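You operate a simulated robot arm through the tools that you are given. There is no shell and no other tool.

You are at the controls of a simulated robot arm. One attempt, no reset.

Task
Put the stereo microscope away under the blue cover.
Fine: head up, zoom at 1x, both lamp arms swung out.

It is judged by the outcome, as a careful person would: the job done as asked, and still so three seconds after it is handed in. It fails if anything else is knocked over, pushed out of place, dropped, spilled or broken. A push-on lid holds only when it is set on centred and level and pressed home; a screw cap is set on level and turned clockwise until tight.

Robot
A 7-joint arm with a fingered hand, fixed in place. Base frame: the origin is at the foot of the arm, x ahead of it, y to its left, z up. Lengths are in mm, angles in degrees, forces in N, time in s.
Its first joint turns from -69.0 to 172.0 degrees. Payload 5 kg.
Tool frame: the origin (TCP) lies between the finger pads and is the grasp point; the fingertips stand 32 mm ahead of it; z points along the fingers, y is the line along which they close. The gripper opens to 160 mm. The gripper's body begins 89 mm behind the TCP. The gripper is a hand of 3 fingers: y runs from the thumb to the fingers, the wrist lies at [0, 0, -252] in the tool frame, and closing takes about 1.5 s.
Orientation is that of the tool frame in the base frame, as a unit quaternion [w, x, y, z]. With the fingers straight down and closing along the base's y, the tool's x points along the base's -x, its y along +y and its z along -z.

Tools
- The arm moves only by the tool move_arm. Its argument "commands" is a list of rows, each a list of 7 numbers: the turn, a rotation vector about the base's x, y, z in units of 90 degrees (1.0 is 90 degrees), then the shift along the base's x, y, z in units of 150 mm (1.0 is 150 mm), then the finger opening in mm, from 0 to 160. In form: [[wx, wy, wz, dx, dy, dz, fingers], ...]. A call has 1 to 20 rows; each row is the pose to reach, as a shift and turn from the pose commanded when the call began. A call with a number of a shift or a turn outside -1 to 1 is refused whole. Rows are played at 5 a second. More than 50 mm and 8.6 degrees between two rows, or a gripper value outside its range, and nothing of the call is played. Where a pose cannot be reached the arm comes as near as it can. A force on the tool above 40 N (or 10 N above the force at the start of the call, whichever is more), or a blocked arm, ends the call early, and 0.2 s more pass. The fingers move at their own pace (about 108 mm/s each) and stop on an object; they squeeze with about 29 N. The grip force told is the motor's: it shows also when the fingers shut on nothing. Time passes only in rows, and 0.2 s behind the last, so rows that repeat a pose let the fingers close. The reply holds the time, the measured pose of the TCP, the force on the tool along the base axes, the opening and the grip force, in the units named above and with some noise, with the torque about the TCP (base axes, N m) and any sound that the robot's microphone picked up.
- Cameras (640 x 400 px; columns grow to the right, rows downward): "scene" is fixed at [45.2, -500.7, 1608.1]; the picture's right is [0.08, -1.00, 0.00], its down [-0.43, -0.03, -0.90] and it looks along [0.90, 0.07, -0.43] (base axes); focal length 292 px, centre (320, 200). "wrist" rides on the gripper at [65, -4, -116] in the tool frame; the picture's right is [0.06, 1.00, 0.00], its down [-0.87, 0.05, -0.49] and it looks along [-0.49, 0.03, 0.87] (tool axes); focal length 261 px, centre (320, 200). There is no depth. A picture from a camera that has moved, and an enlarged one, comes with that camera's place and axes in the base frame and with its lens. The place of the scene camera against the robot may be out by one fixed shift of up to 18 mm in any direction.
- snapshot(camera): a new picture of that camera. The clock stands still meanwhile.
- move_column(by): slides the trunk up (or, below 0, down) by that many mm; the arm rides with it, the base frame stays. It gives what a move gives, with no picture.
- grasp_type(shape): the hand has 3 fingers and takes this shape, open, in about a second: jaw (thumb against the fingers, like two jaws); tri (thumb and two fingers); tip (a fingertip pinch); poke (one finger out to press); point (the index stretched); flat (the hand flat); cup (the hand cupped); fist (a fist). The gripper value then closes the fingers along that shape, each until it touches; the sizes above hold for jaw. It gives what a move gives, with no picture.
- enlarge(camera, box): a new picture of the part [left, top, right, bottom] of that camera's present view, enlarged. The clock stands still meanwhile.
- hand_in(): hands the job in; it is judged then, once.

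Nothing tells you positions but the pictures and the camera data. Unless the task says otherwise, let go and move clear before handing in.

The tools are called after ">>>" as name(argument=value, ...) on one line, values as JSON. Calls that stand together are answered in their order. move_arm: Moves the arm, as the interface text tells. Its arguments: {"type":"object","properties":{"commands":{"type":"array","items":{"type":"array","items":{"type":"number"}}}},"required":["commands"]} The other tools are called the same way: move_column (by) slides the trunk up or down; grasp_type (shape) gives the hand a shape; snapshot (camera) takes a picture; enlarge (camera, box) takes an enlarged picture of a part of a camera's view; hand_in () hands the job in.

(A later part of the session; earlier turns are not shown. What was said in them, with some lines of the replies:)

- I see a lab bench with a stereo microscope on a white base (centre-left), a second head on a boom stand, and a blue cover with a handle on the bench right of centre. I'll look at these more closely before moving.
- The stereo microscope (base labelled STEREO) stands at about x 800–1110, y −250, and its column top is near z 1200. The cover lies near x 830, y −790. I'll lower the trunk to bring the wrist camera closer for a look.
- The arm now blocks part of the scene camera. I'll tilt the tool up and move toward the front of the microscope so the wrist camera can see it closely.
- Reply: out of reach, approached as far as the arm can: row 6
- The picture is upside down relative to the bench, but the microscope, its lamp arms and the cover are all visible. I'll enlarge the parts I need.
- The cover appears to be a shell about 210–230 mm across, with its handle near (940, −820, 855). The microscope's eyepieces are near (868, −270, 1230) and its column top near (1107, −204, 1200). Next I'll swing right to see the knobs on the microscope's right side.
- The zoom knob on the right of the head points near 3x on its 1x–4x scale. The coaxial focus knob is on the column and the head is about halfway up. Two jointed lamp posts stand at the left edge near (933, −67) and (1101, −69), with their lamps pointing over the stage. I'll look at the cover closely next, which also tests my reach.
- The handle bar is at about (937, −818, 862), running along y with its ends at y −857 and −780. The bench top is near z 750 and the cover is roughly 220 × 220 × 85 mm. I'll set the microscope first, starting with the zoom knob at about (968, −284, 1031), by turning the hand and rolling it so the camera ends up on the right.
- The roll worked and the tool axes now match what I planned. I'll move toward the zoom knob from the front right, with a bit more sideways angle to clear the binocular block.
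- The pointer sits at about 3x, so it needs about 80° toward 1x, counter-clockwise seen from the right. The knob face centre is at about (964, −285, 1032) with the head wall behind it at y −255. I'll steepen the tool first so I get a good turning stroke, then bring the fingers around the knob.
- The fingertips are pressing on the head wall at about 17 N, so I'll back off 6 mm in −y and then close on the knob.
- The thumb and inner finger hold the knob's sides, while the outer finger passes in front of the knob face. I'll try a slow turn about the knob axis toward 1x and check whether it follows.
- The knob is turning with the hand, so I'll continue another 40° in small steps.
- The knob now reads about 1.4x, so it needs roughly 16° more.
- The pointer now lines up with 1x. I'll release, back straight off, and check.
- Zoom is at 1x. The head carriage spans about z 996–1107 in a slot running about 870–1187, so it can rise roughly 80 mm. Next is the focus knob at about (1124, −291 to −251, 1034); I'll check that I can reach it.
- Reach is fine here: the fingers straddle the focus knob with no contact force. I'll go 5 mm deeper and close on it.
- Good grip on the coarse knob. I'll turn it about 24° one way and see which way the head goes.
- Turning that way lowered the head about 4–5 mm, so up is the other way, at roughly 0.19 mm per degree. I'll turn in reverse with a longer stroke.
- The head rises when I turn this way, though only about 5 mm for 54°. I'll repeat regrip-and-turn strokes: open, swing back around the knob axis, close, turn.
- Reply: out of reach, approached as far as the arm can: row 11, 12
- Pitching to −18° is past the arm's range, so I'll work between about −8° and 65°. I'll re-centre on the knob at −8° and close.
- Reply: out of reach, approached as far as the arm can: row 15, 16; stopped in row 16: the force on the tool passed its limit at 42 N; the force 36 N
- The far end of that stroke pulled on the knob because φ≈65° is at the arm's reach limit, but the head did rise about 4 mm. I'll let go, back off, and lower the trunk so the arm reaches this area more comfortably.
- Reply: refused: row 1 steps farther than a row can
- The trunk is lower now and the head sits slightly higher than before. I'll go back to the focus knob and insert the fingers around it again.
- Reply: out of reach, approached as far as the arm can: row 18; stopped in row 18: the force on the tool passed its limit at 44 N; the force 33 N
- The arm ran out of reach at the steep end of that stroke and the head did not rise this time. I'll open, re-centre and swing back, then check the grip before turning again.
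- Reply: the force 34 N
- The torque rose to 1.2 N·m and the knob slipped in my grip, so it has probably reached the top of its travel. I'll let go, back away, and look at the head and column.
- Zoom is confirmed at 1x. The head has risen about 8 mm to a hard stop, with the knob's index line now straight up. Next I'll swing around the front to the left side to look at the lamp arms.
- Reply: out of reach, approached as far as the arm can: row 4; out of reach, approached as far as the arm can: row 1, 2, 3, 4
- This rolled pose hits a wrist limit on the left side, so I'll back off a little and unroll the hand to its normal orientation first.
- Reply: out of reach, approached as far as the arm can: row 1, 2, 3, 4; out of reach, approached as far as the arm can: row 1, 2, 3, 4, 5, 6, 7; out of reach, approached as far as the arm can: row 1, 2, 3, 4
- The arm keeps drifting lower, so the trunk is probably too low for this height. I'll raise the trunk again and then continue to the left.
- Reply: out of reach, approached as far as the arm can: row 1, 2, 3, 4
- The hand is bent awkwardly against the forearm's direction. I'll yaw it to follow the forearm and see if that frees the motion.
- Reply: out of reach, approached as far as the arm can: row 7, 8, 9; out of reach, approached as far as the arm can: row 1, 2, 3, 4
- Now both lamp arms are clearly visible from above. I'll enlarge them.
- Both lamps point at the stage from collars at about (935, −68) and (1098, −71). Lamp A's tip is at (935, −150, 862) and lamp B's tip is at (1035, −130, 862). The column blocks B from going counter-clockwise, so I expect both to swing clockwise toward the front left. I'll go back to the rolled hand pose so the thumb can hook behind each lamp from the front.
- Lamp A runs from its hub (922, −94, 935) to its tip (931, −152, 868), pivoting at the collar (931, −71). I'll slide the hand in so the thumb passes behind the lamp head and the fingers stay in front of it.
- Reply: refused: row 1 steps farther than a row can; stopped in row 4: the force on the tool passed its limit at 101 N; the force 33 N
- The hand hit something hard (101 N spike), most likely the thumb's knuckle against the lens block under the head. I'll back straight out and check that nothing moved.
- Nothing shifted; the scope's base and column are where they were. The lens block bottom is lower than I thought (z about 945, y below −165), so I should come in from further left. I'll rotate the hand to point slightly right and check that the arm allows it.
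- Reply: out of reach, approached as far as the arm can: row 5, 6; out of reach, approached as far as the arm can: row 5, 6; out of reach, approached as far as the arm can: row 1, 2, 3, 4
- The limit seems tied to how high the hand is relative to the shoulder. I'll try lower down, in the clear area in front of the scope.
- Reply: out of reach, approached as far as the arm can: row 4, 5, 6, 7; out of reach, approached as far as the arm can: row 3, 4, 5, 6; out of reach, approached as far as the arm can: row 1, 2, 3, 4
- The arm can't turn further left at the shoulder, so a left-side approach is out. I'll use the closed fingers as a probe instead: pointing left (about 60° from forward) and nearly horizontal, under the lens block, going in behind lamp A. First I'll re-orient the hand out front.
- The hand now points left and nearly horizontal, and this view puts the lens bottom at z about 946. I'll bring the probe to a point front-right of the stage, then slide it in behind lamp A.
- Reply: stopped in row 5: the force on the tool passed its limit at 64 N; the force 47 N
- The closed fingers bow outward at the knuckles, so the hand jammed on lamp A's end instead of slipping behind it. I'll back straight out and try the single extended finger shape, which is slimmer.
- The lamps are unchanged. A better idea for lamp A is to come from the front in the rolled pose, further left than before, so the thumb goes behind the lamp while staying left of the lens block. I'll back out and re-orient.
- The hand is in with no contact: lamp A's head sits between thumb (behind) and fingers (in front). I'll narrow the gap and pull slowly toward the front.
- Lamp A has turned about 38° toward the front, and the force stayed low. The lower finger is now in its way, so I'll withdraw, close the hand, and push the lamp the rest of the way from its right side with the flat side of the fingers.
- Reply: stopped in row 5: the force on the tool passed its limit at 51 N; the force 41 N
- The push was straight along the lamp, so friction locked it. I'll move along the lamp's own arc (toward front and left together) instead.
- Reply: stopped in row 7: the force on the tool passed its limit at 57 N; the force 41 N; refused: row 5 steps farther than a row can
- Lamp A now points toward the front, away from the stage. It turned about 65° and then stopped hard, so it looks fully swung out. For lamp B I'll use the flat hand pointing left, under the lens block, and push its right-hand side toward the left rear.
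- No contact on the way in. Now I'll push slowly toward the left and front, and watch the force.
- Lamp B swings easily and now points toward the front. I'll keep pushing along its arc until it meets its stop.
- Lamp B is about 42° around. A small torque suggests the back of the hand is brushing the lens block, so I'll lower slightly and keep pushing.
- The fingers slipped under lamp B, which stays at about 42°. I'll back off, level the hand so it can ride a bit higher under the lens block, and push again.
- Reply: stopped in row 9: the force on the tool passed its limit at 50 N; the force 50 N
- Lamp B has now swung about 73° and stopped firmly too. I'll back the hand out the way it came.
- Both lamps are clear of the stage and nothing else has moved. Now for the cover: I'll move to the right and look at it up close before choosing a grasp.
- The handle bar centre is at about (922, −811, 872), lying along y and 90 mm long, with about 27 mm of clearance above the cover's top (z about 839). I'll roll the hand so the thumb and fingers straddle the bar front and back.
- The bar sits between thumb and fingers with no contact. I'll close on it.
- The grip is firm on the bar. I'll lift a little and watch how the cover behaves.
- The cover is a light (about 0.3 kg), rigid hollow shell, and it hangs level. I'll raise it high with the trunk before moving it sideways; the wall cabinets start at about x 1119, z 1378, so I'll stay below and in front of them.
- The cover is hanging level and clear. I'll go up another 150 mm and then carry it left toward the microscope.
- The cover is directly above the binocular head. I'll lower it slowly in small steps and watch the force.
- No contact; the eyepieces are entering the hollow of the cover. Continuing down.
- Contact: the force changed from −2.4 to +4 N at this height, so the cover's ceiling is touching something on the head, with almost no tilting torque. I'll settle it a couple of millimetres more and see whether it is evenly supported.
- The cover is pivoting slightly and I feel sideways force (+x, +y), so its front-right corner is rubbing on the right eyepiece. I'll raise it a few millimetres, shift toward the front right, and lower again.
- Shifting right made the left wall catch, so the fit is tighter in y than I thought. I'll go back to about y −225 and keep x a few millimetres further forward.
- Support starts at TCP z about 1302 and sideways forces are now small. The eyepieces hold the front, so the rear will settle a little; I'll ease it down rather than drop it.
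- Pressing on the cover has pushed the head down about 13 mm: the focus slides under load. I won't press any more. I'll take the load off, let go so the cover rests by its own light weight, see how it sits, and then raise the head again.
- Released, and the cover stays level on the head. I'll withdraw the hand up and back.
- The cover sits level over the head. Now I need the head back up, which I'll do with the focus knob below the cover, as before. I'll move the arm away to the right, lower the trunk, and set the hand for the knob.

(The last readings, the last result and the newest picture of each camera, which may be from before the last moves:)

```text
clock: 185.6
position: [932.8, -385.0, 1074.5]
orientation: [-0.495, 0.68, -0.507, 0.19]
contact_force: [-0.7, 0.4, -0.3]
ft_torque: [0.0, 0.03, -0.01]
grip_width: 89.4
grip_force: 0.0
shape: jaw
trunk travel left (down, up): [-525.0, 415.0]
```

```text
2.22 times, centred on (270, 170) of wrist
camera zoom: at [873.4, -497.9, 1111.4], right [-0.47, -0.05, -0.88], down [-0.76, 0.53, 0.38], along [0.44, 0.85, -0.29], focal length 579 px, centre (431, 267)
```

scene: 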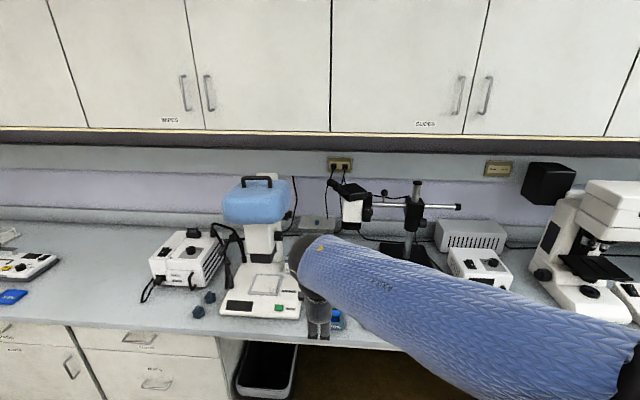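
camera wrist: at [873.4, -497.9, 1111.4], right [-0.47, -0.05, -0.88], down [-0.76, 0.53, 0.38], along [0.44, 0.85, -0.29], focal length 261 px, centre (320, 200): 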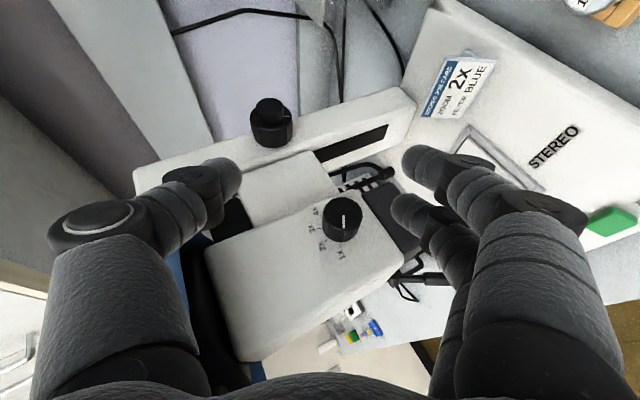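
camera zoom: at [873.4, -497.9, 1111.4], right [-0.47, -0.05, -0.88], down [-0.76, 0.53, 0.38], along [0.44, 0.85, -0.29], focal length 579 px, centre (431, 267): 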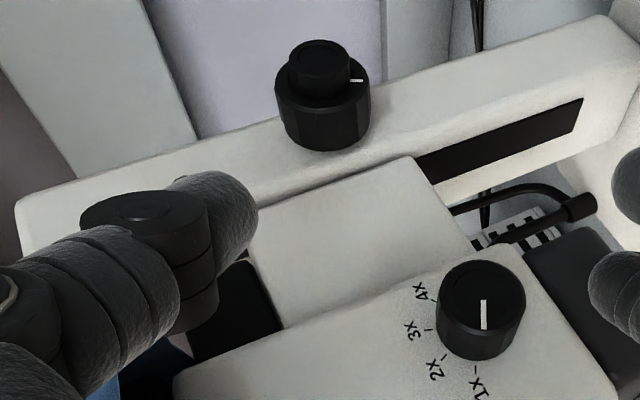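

Zoom is still at 1x. The focus knob's index line shows it turned back about 180°, so I need about three strokes. I'll grip it and turn upward, as before.

>>> move_arm(commands=[[0, 0, 0, 0.2, 0.1, -0.01, 90], [0, 0, 0, 0.4, 0.22, -0.02, 90], [0, 0, 0, 0.62, 0.34, -0.03, 90], [0, 0, 0, 0.847, 0.467, -0.04, 90], [0, 0, 0, 0.847, 0.467, -0.04, 90]])

>>> snapshot(camera="wrist")

```text
clock: 186.8
position: [1059.3, -316.3, 1069.6]
orientation: [-0.495, 0.68, -0.506, 0.191]
contact_force: [-0.6, 0.3, -0.1]
ft_torque: [0.01, -0.01, -0.01]
grip_width: 89.3
grip_force: 0.0
shape: jaw
trunk travel left (down, up): [-525.0, 415.0]
```

```text
taken
camera wrist: at [1001.2, -429.0, 1107.7], right [-0.47, -0.05, -0.88], down [-0.76, 0.53, 0.38], along [0.44, 0.85, -0.29], focal length 261 px, centre (320, 200)
```

wrist: 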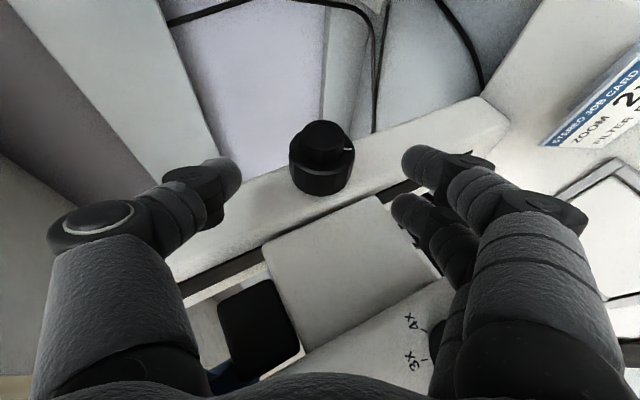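

>>> move_arm(commands=[[0, 0, 0, 0.153, 0.1, -0.087, 85], [0, 0, 0, 0.308, 0.193, -0.177, 80], [0, -0.0889, 0, 0.3007, 0.193, -0.1907, 80], [0, -0.1778, 0, 0.296, 0.193, -0.206, 80], [0, -0.2667, 0, 0.2933, 0.193, -0.2213, 80], [0, -0.3556, 0, 0.2927, 0.193, -0.2373, 80], [0, -0.4444, 0, 0.2947, 0.193, -0.2533, 75], [0, -0.4444, 0, 0.2947, 0.2, -0.2533, 60], [0, -0.4444, 0, 0.2947, 0.207, -0.2533, 35], [0, -0.4444, 0, 0.2947, 0.207, -0.2533, 15], [0, -0.4444, 0, 0.2947, 0.207, -0.2533, 15], [0, -0.3533, 0, 0.2927, 0.207, -0.2367, 15], [0, -0.2622, 0, 0.2933, 0.207, -0.2207, 15], [0, -0.1711, 0, 0.2967, 0.207, -0.2047, 15], [0, -0.08, 0, 0.3013, 0.207, -0.1893, 15], [0, 0.0111, 0, 0.3087, 0.207, -0.1747, 15], [0, 0.1022, 0, 0.3187, 0.207, -0.1613, 15], [0, 0.1933, 0, 0.3293, 0.207, -0.1493, 15], [0, 0.2844, 0, 0.342, 0.207, -0.1393, 15]])

>>> snapshot(camera="wrist")

>>> enlarge(camera="scene", box=[230, 160, 310, 260])

```text
clock: 190.8
position: [1108.8, -286.4, 1048.7]
orientation: [-0.37, 0.704, -0.604, 0.035]
contact_force: [-0.4, -18.4, 3.5]
ft_torque: [-0.61, -0.1, 0.25]
grip_width: 41.9
grip_force: 28.8
shape: jaw
trunk travel left (down, up): [-525.0, 415.0]
```

```text
taken
camera wrist: at [1073.2, -400.4, 1108.2], right [-0.81, -0.05, -0.59], down [-0.52, 0.53, 0.67], along [0.28, 0.85, -0.45], focal length 261 px, centre (320, 200)
```

wrist: 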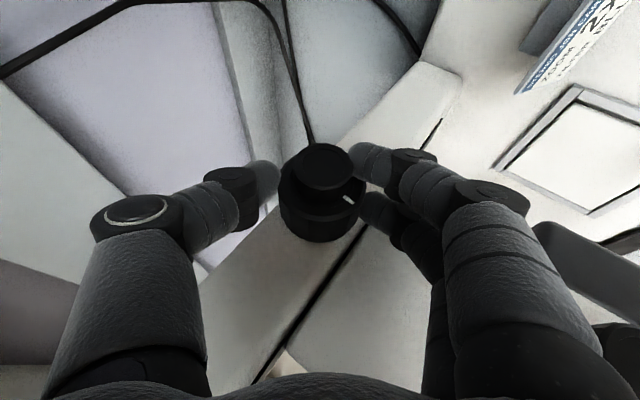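

```text
4.00 times, centred on (270, 210) of scene
camera zoom: at [45.2, -500.7, 1608.1], right [0.08, -1.0, 0.0], down [-0.43, -0.03, -0.9], along [0.9, 0.07, -0.43], focal length 1169 px, centre (520, 160)
```

zoom: 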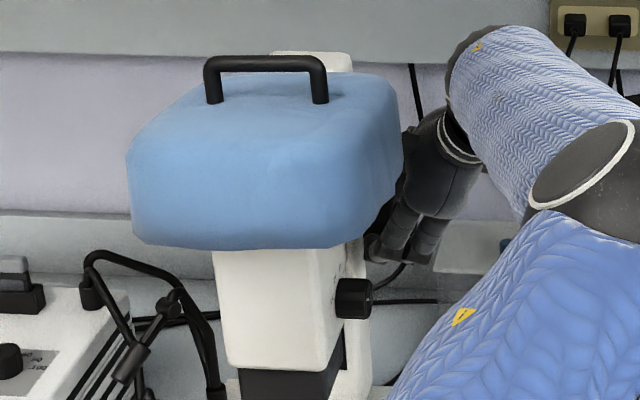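

The head and the cover rise together. Another stroke.

>>> move_arm(commands=[[0, 0, 0, 0, -0.01, 0, 78], [0, -0.0911, 0, -0.0127, -0.02, -0.01, 78], [0, -0.1822, 0, -0.0233, -0.02, -0.022, 78], [0, -0.2733, 0, -0.0333, -0.02, -0.0353, 78], [0, -0.3644, 0, -0.0407, -0.02, -0.05, 78], [0, -0.4556, 0, -0.0453, -0.02, -0.0653, 78], [0, -0.5467, 0, -0.0487, -0.02, -0.0813, 78], [0, -0.6378, 0, -0.0493, -0.02, -0.0973, 78], [0, -0.7289, 0, -0.0473, -0.02, -0.114, 60], [0, -0.7289, 0, -0.0473, -0.02, -0.114, 30], [0, -0.7289, 0, -0.0473, -0.02, -0.114, 15], [0, -0.7289, 0, -0.0473, -0.02, -0.114, 15], [0, -0.6378, 0, -0.0493, -0.02, -0.0973, 15], [0, -0.5467, 0, -0.0487, -0.02, -0.0813, 15], [0, -0.4556, 0, -0.0453, -0.02, -0.0653, 15], [0, -0.3644, 0, -0.0407, -0.02, -0.05, 15], [0, -0.2733, 0, -0.0333, -0.02, -0.0353, 15], [0, -0.1822, 0, -0.0233, -0.02, -0.022, 15], [0, -0.0911, 0, -0.0127, -0.02, -0.01, 15], [0, 0, 0, 0, -0.02, 0, 15]])

>>> snapshot(camera="wrist")

>>> enlarge(camera="scene", box=[230, 160, 310, 260])

```text
clock: 195.0
position: [1109.2, -288.9, 1048.8]
orientation: [-0.369, 0.706, -0.604, 0.034]
contact_force: [6.8, 0.7, -5.0]
ft_torque: [-0.08, -0.1, 0.06]
grip_width: 39.6
grip_force: 29.1
shape: jaw
trunk travel left (down, up): [-525.0, 415.0]
```

```text
taken
camera wrist: at [1073.6, -401.8, 1107.9], right [-0.81, -0.05, -0.59], down [-0.52, 0.53, 0.67], along [0.28, 0.85, -0.45], focal length 261 px, centre (320, 200)
```

wrist: 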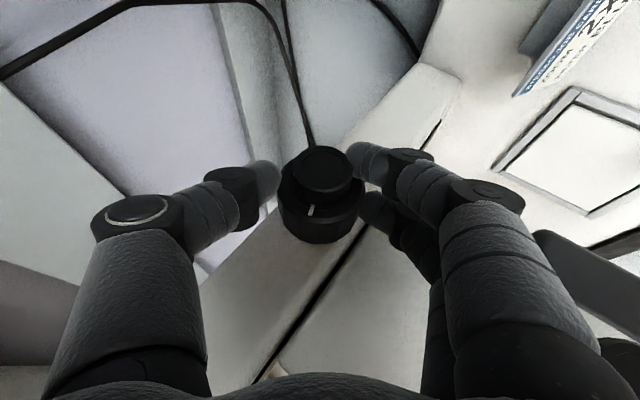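

```text
4.00 times, centred on (270, 210) of scene
camera zoom: at [45.2, -500.7, 1608.1], right [0.08, -1.0, 0.0], down [-0.43, -0.03, -0.9], along [0.9, 0.07, -0.43], focal length 1169 px, centre (520, 160)
```

zoom: 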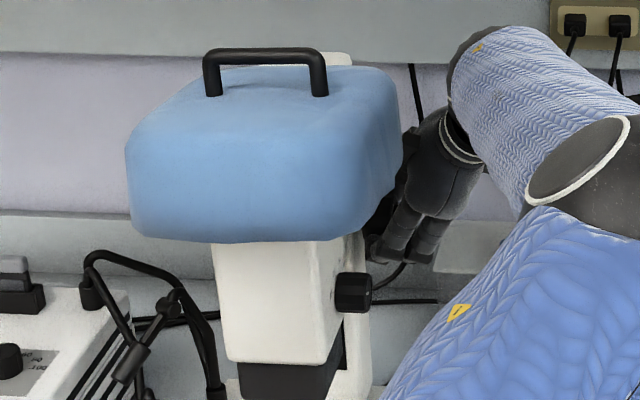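

Nearly there: the index line is about 15° short of its earlier stop. One short final stroke.

>>> move_arm(commands=[[0, 0, 0, 0, 0, 0, 78], [0, -0.0911, 0, -0.0127, 0, -0.01, 78], [0, -0.1822, 0, -0.0233, 0, -0.022, 78], [0, -0.2733, 0, -0.0333, 0, -0.0353, 78], [0, -0.3644, 0, -0.0407, 0, -0.05, 78], [0, -0.3644, 0, -0.0407, 0, -0.05, 50], [0, -0.3644, 0, -0.0407, 0, -0.05, 25], [0, -0.3644, 0, -0.0407, 0, -0.05, 15], [0, -0.3644, 0, -0.0407, 0, -0.05, 15], [0, -0.319, 0, -0.037, 0, -0.043, 15], [0, -0.2733, 0, -0.0333, 0, -0.0353, 15], [0, -0.228, 0, -0.0285, 0, -0.029, 15], [0, -0.1822, 0, -0.0233, 0, -0.022, 15], [0, -0.137, 0, -0.018, 0, -0.016, 15]])

>>> snapshot(camera="wrist")

>>> enlarge(camera="scene", box=[230, 160, 310, 260])

```text
clock: 198.0
position: [1106.0, -288.0, 1044.9]
orientation: [-0.433, 0.698, -0.56, 0.11]
contact_force: [1.7, 0.9, 1.6]
ft_torque: [-0.06, -0.11, 0.13]
grip_width: 40.2
grip_force: 29.0
shape: jaw
trunk travel left (down, up): [-525.0, 415.0]
```

```text
taken
camera wrist: at [1058.3, -401.3, 1096.4], right [-0.66, -0.05, -0.75], down [-0.65, 0.53, 0.54], along [0.37, 0.85, -0.38], focal length 261 px, centre (320, 200)
```

wrist: 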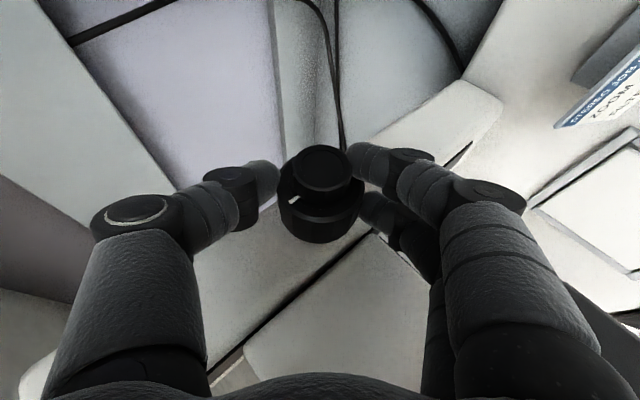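

```text
4.00 times, centred on (270, 210) of scene
camera zoom: at [45.2, -500.7, 1608.1], right [0.08, -1.0, 0.0], down [-0.43, -0.03, -0.9], along [0.9, 0.07, -0.43], focal length 1169 px, centre (520, 160)
```

zoom: 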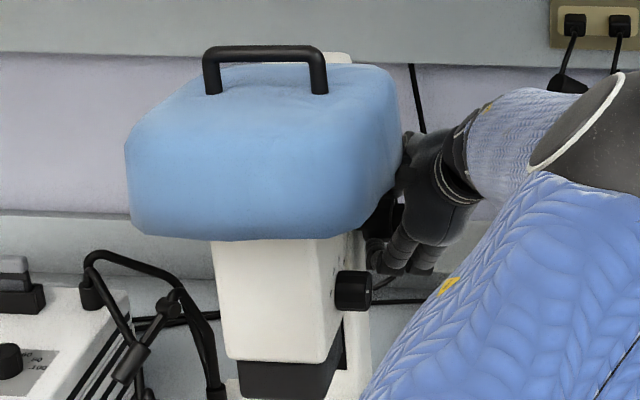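

>>> move_arm(commands=[[0, 0.0456, 0, 0.005, 0, 0.006, 15], [0, 0.0911, 0, 0.0107, 0, 0.012, 15], [0, 0.1367, 0, 0.017, 0, 0.017, 15], [0, 0.1367, 0, 0.017, 0, 0.017, 15]])

>>> snapshot(camera="wrist")

>>> enlarge(camera="scene", box=[230, 160, 310, 260])

```text
clock: 199.0
position: [1108.9, -288.8, 1050.1]
orientation: [-0.372, 0.704, -0.603, 0.037]
contact_force: [12.6, -1.8, 9.4]
ft_torque: [-0.29, -1.7, 0.42]
grip_width: 40.2
grip_force: 29.2
shape: jaw
trunk travel left (down, up): [-525.0, 415.0]
```

```text
taken
camera wrist: at [1073.1, -401.4, 1109.5], right [-0.8, -0.05, -0.59], down [-0.52, 0.53, 0.67], along [0.28, 0.85, -0.45], focal length 261 px, centre (320, 200)
```

wrist: 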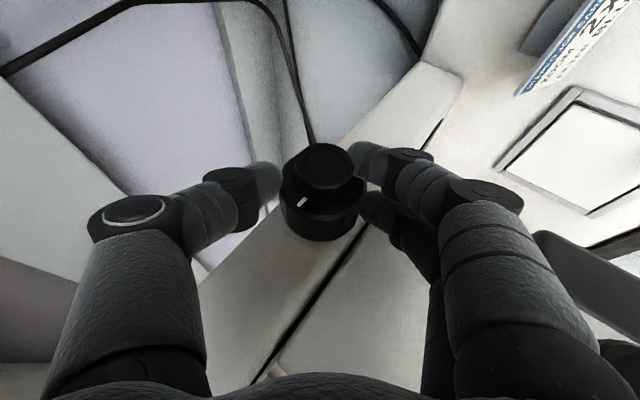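

```text
4.00 times, centred on (270, 210) of scene
camera zoom: at [45.2, -500.7, 1608.1], right [0.08, -1.0, 0.0], down [-0.43, -0.03, -0.9], along [0.9, 0.07, -0.43], focal length 1169 px, centre (520, 160)
```

zoom: 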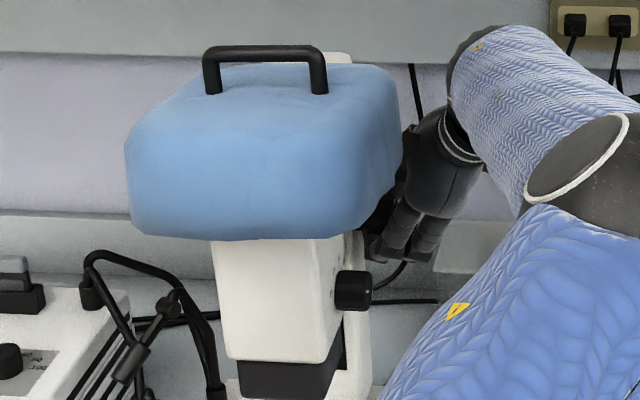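

The knob hit its hard stop again (1.7 N·m), so the head is fully up with the cover on it. I'll let go and back away to the right.

>>> move_arm(commands=[[0, 0, 0, 0, 0, 0, 50], [0, 0, 0, 0, 0, 0, 80], [0, 0, 0, 0, 0, 0, 90], [0, 0, 0, -0.08, -0.12, 0.0, 90], [0, 0, 0, -0.2, -0.32, 0.0, 90], [0, -0.08, 0, -0.35, -0.54, 0.0, 90], [0, -0.16, 0, -0.52, -0.76, 0.0, 90], [0, -0.24, 0, -0.7, -0.98, 0.0, 90]])

>>> snapshot(camera="wrist")

>>> enlarge(camera="scene", box=[230, 160, 310, 260])

```text
clock: 200.8
position: [1003.2, -434.1, 1051.0]
orientation: [-0.478, 0.686, -0.523, 0.168]
contact_force: [-0.6, -0.6, -0.1]
ft_torque: [-0.02, 0.0, 0.0]
grip_width: 89.5
grip_force: 0.0
shape: jaw
trunk travel left (down, up): [-525.0, 415.0]
```

```text
taken
camera wrist: at [947.7, -547.4, 1091.0], right [-0.53, -0.05, -0.85], down [-0.74, 0.53, 0.43], along [0.42, 0.85, -0.32], focal length 261 px, centre (320, 200)
```

wrist: 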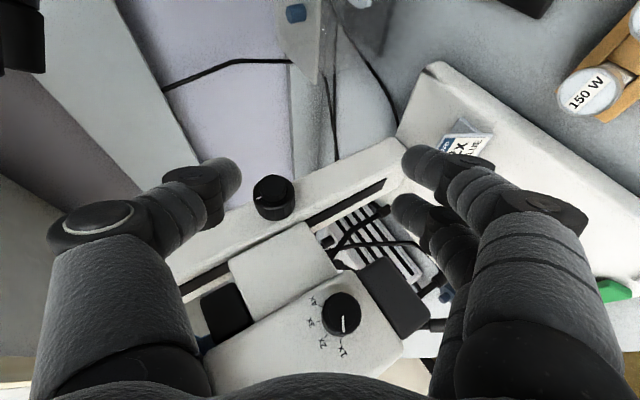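

```text
4.00 times, centred on (270, 210) of scene
camera zoom: at [45.2, -500.7, 1608.1], right [0.08, -1.0, 0.0], down [-0.43, -0.03, -0.9], along [0.9, 0.07, -0.43], focal length 1169 px, centre (520, 160)
```

zoom: 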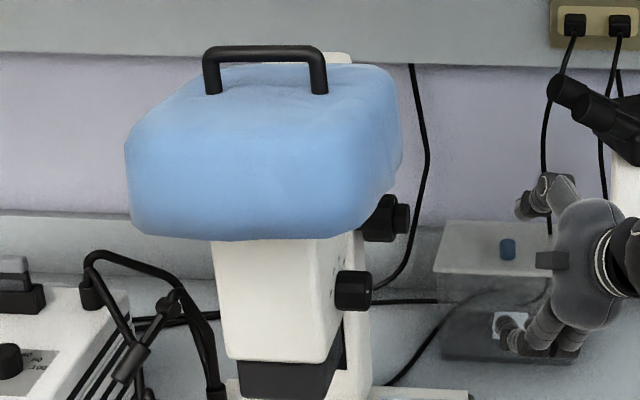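

>>> enlarge(camera="scene", box=[190, 160, 350, 330])

>>> enlarge(camera="wrist", box=[240, 160, 400, 370])

>>> snapshot(camera="scene")

```text
2.35 times, centred on (270, 245) of scene
camera zoom: at [45.2, -500.7, 1608.1], right [0.08, -1.0, 0.0], down [-0.43, -0.03, -0.9], along [0.9, 0.07, -0.43], focal length 688 px, centre (438, 94)
```

zoom: 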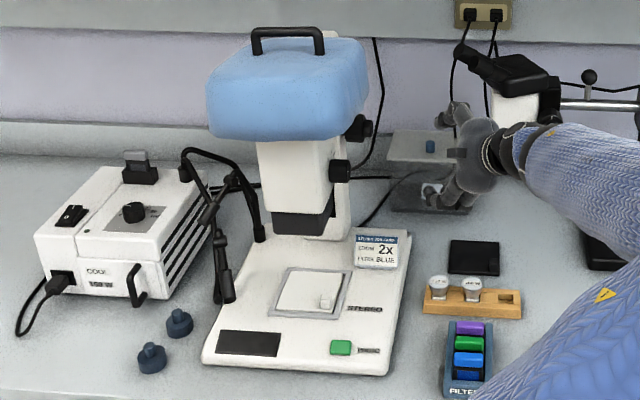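

```text
1.90 times, centred on (320, 265) of wrist
camera zoom: at [947.7, -547.4, 1091.0], right [-0.53, -0.05, -0.85], down [-0.74, 0.53, 0.43], along [0.42, 0.85, -0.32], focal length 496 px, centre (320, 76)
```

zoom: 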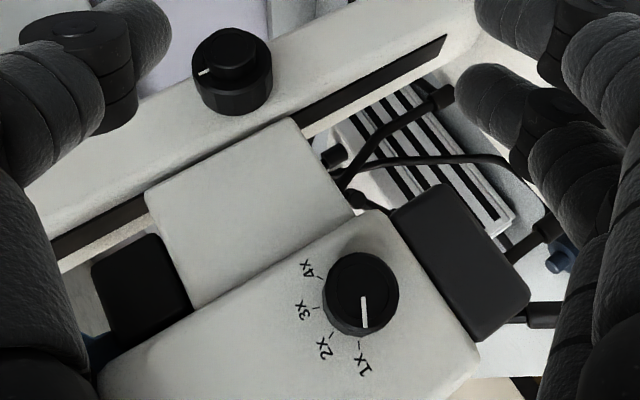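

```text
taken
```

scene: 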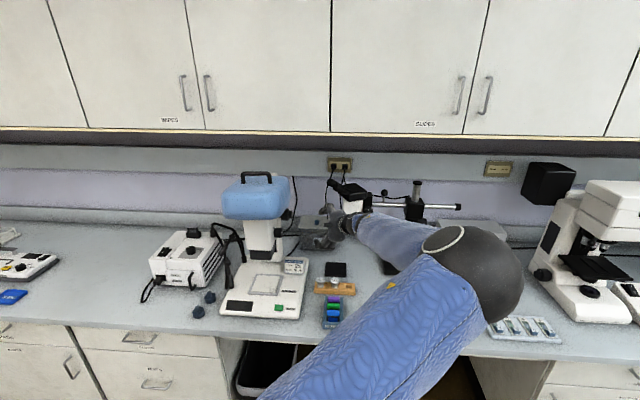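

Everything checks out: zoom at 1x, the head at its top stop, both lamps swung out, and the cover level over the head. I'll move the arm clear and take a last look.

>>> move_arm(commands=[[0, 0, 0, -0.25, -0.05, 0.05, 90], [0, 0, 0, -0.5, -0.1, 0.1, 90], [0, 0, 0, -0.75, -0.15, 0.15, 90], [0, 0, 0, -1.0, -0.2, 0.2, 90]])

>>> move_arm(commands=[[0, 0, 0, -0.25, -0.03, 0, 90], [0, 0, 0, -0.5, -0.06, 0, 90], [0, 0, 0, -0.75, -0.1, 0, 90], [0, 0, 0, -1.0, -0.13, 0, 90]])

>>> snapshot(camera="scene")

>>> snapshot(camera="wrist")

>>> enlarge(camera="scene", box=[130, 160, 330, 340])

>>> enlarge(camera="scene", box=[230, 160, 310, 260])

```text
clock: 201.8
position: [853.7, -463.1, 1077.3]
orientation: [-0.477, 0.686, -0.523, 0.168]
contact_force: [-0.5, -0.8, 0.2]
ft_torque: [-0.01, -0.02, -0.03]
grip_width: 89.7
grip_force: 0.1
shape: jaw
trunk travel left (down, up): [-525.0, 415.0]
```

```text
clock: 202.8
position: [699.7, -485.3, 1053.6]
orientation: [-0.466, 0.69, -0.532, 0.153]
contact_force: [-0.4, -0.2, 3.7]
ft_torque: [-0.18, 0.22, 0.01]
grip_width: 89.7
grip_force: 0.1
shape: jaw
trunk travel left (down, up): [-525.0, 415.0]
```

```text
taken
```

scene: 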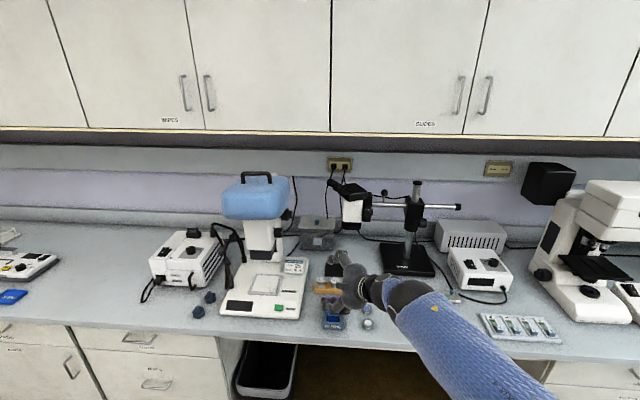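

```text
taken
camera wrist: at [646.7, -597.6, 1097.3], right [-0.57, -0.05, -0.82], down [-0.72, 0.53, 0.46], along [0.41, 0.85, -0.34], focal length 261 px, centre (320, 200)
```

wrist: 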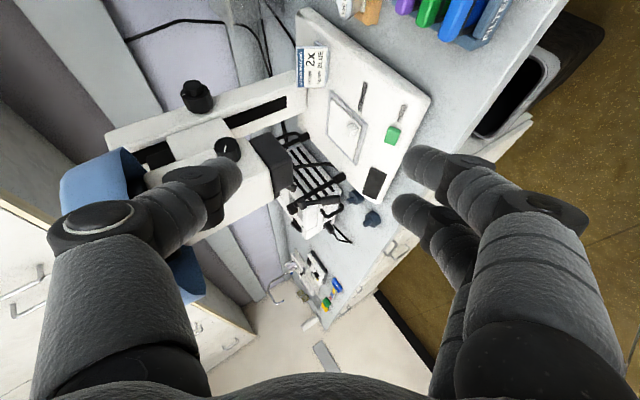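

```text
2.22 times, centred on (230, 250) of scene
camera zoom: at [45.2, -500.7, 1608.1], right [0.08, -1.0, 0.0], down [-0.43, -0.03, -0.9], along [0.9, 0.07, -0.43], focal length 649 px, centre (520, 89)
```

zoom: 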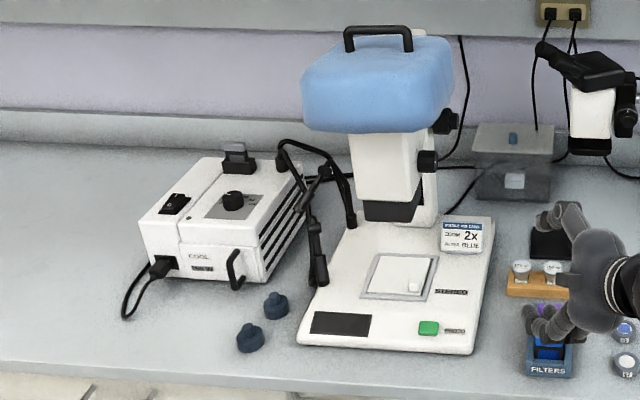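

```text
4.00 times, centred on (270, 210) of scene
camera zoom: at [45.2, -500.7, 1608.1], right [0.08, -1.0, 0.0], down [-0.43, -0.03, -0.9], along [0.9, 0.07, -0.43], focal length 1169 px, centre (520, 160)
```

zoom: 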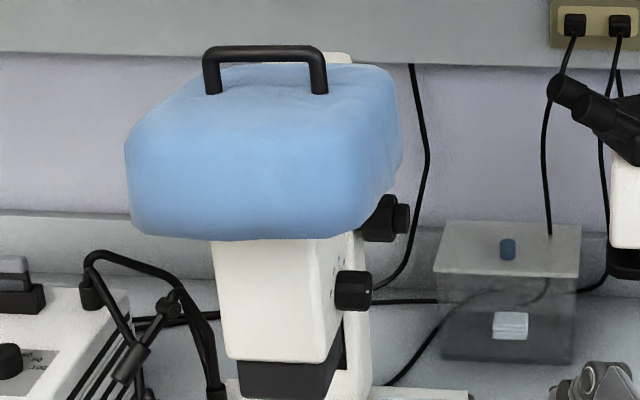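

The cover sits level over the head, everything else is where it started, and the arm is clear. I'll wait a moment to confirm nothing drifts.

>>> move_arm(commands=[[0, 0, 0, 0, -0.1, 0.05, 90], [0, 0, 0, 0, -0.2, 0.1, 90], [0, 0, 0, 0, -0.2, 0.1, 90], [0, 0, 0, 0, -0.2, 0.1, 90], [0, 0, 0, 0, -0.2, 0.1, 90], [0, 0, 0, 0, -0.2, 0.1, 90], [0, 0, 0, 0, -0.2, 0.1, 90], [0, 0, 0, 0, -0.2, 0.1, 90], [0, 0, 0, 0, -0.2, 0.1, 90], [0, 0, 0, 0, -0.2, 0.1, 90], [0, 0, 0, 0, -0.2, 0.1, 90], [0, 0, 0, 0, -0.2, 0.1, 90]])

>>> enlarge(camera="scene", box=[230, 160, 310, 260])

```text
clock: 205.4
position: [705.1, -515.1, 1092.6]
orientation: [-0.477, 0.686, -0.523, 0.167]
contact_force: [0.2, -0.8, 0.2]
ft_torque: [0.03, 0.04, -0.03]
grip_width: 89.8
grip_force: 0.1
shape: jaw
trunk travel left (down, up): [-525.0, 415.0]
```

```text
4.00 times, centred on (270, 210) of scene
camera zoom: at [45.2, -500.7, 1608.1], right [0.08, -1.0, 0.0], down [-0.43, -0.03, -0.9], along [0.9, 0.07, -0.43], focal length 1169 px, centre (520, 160)
```

zoom: 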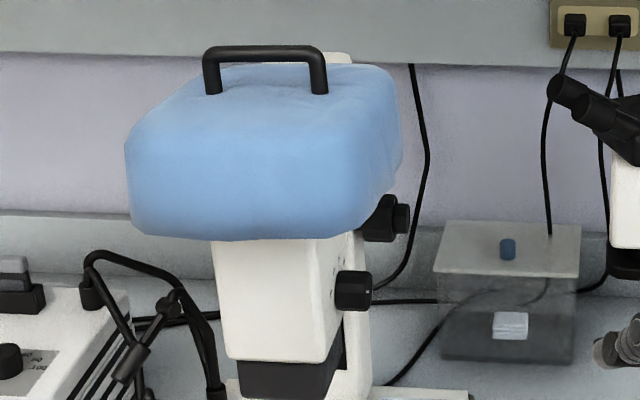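

Nothing has drifted: the head is at its top stop, zoom is at 1x, both lamp arms are swung out, and the cover rests level over the microscope's head. The arm is clear, so I'm handing in.

>>> hand_in()

```text
The job is handed in.
```

I handed the job in with the blue cover resting level over the stereo microscope's head. It had not moved after a wait of a little over two seconds.

- **Head:** It is at its upper stop. Seating the cover pushed it down about 13 mm, so I turned the focus knob back up to the hard stop with the cover on.
- **Zoom:** The pointer was on 1x when I last checked it, after the cover was on.
- **Lamp arms:** Both are swung clockwise, away from the stage, about 65–70° each, until they stopped firmly. I took those stops as fully out; no marking on the arms confirms it.
- **Cover:** It is about 210 mm across and 90 mm deep, so it covers the eyepieces and binocular head. The column, base and lamps are not covered.

While working on the lamp arms, the hand bumped the microscope hard, once at about 100 N. I checked the pictures afterwards and neither the microscope nor anything else on the bench had shifted.
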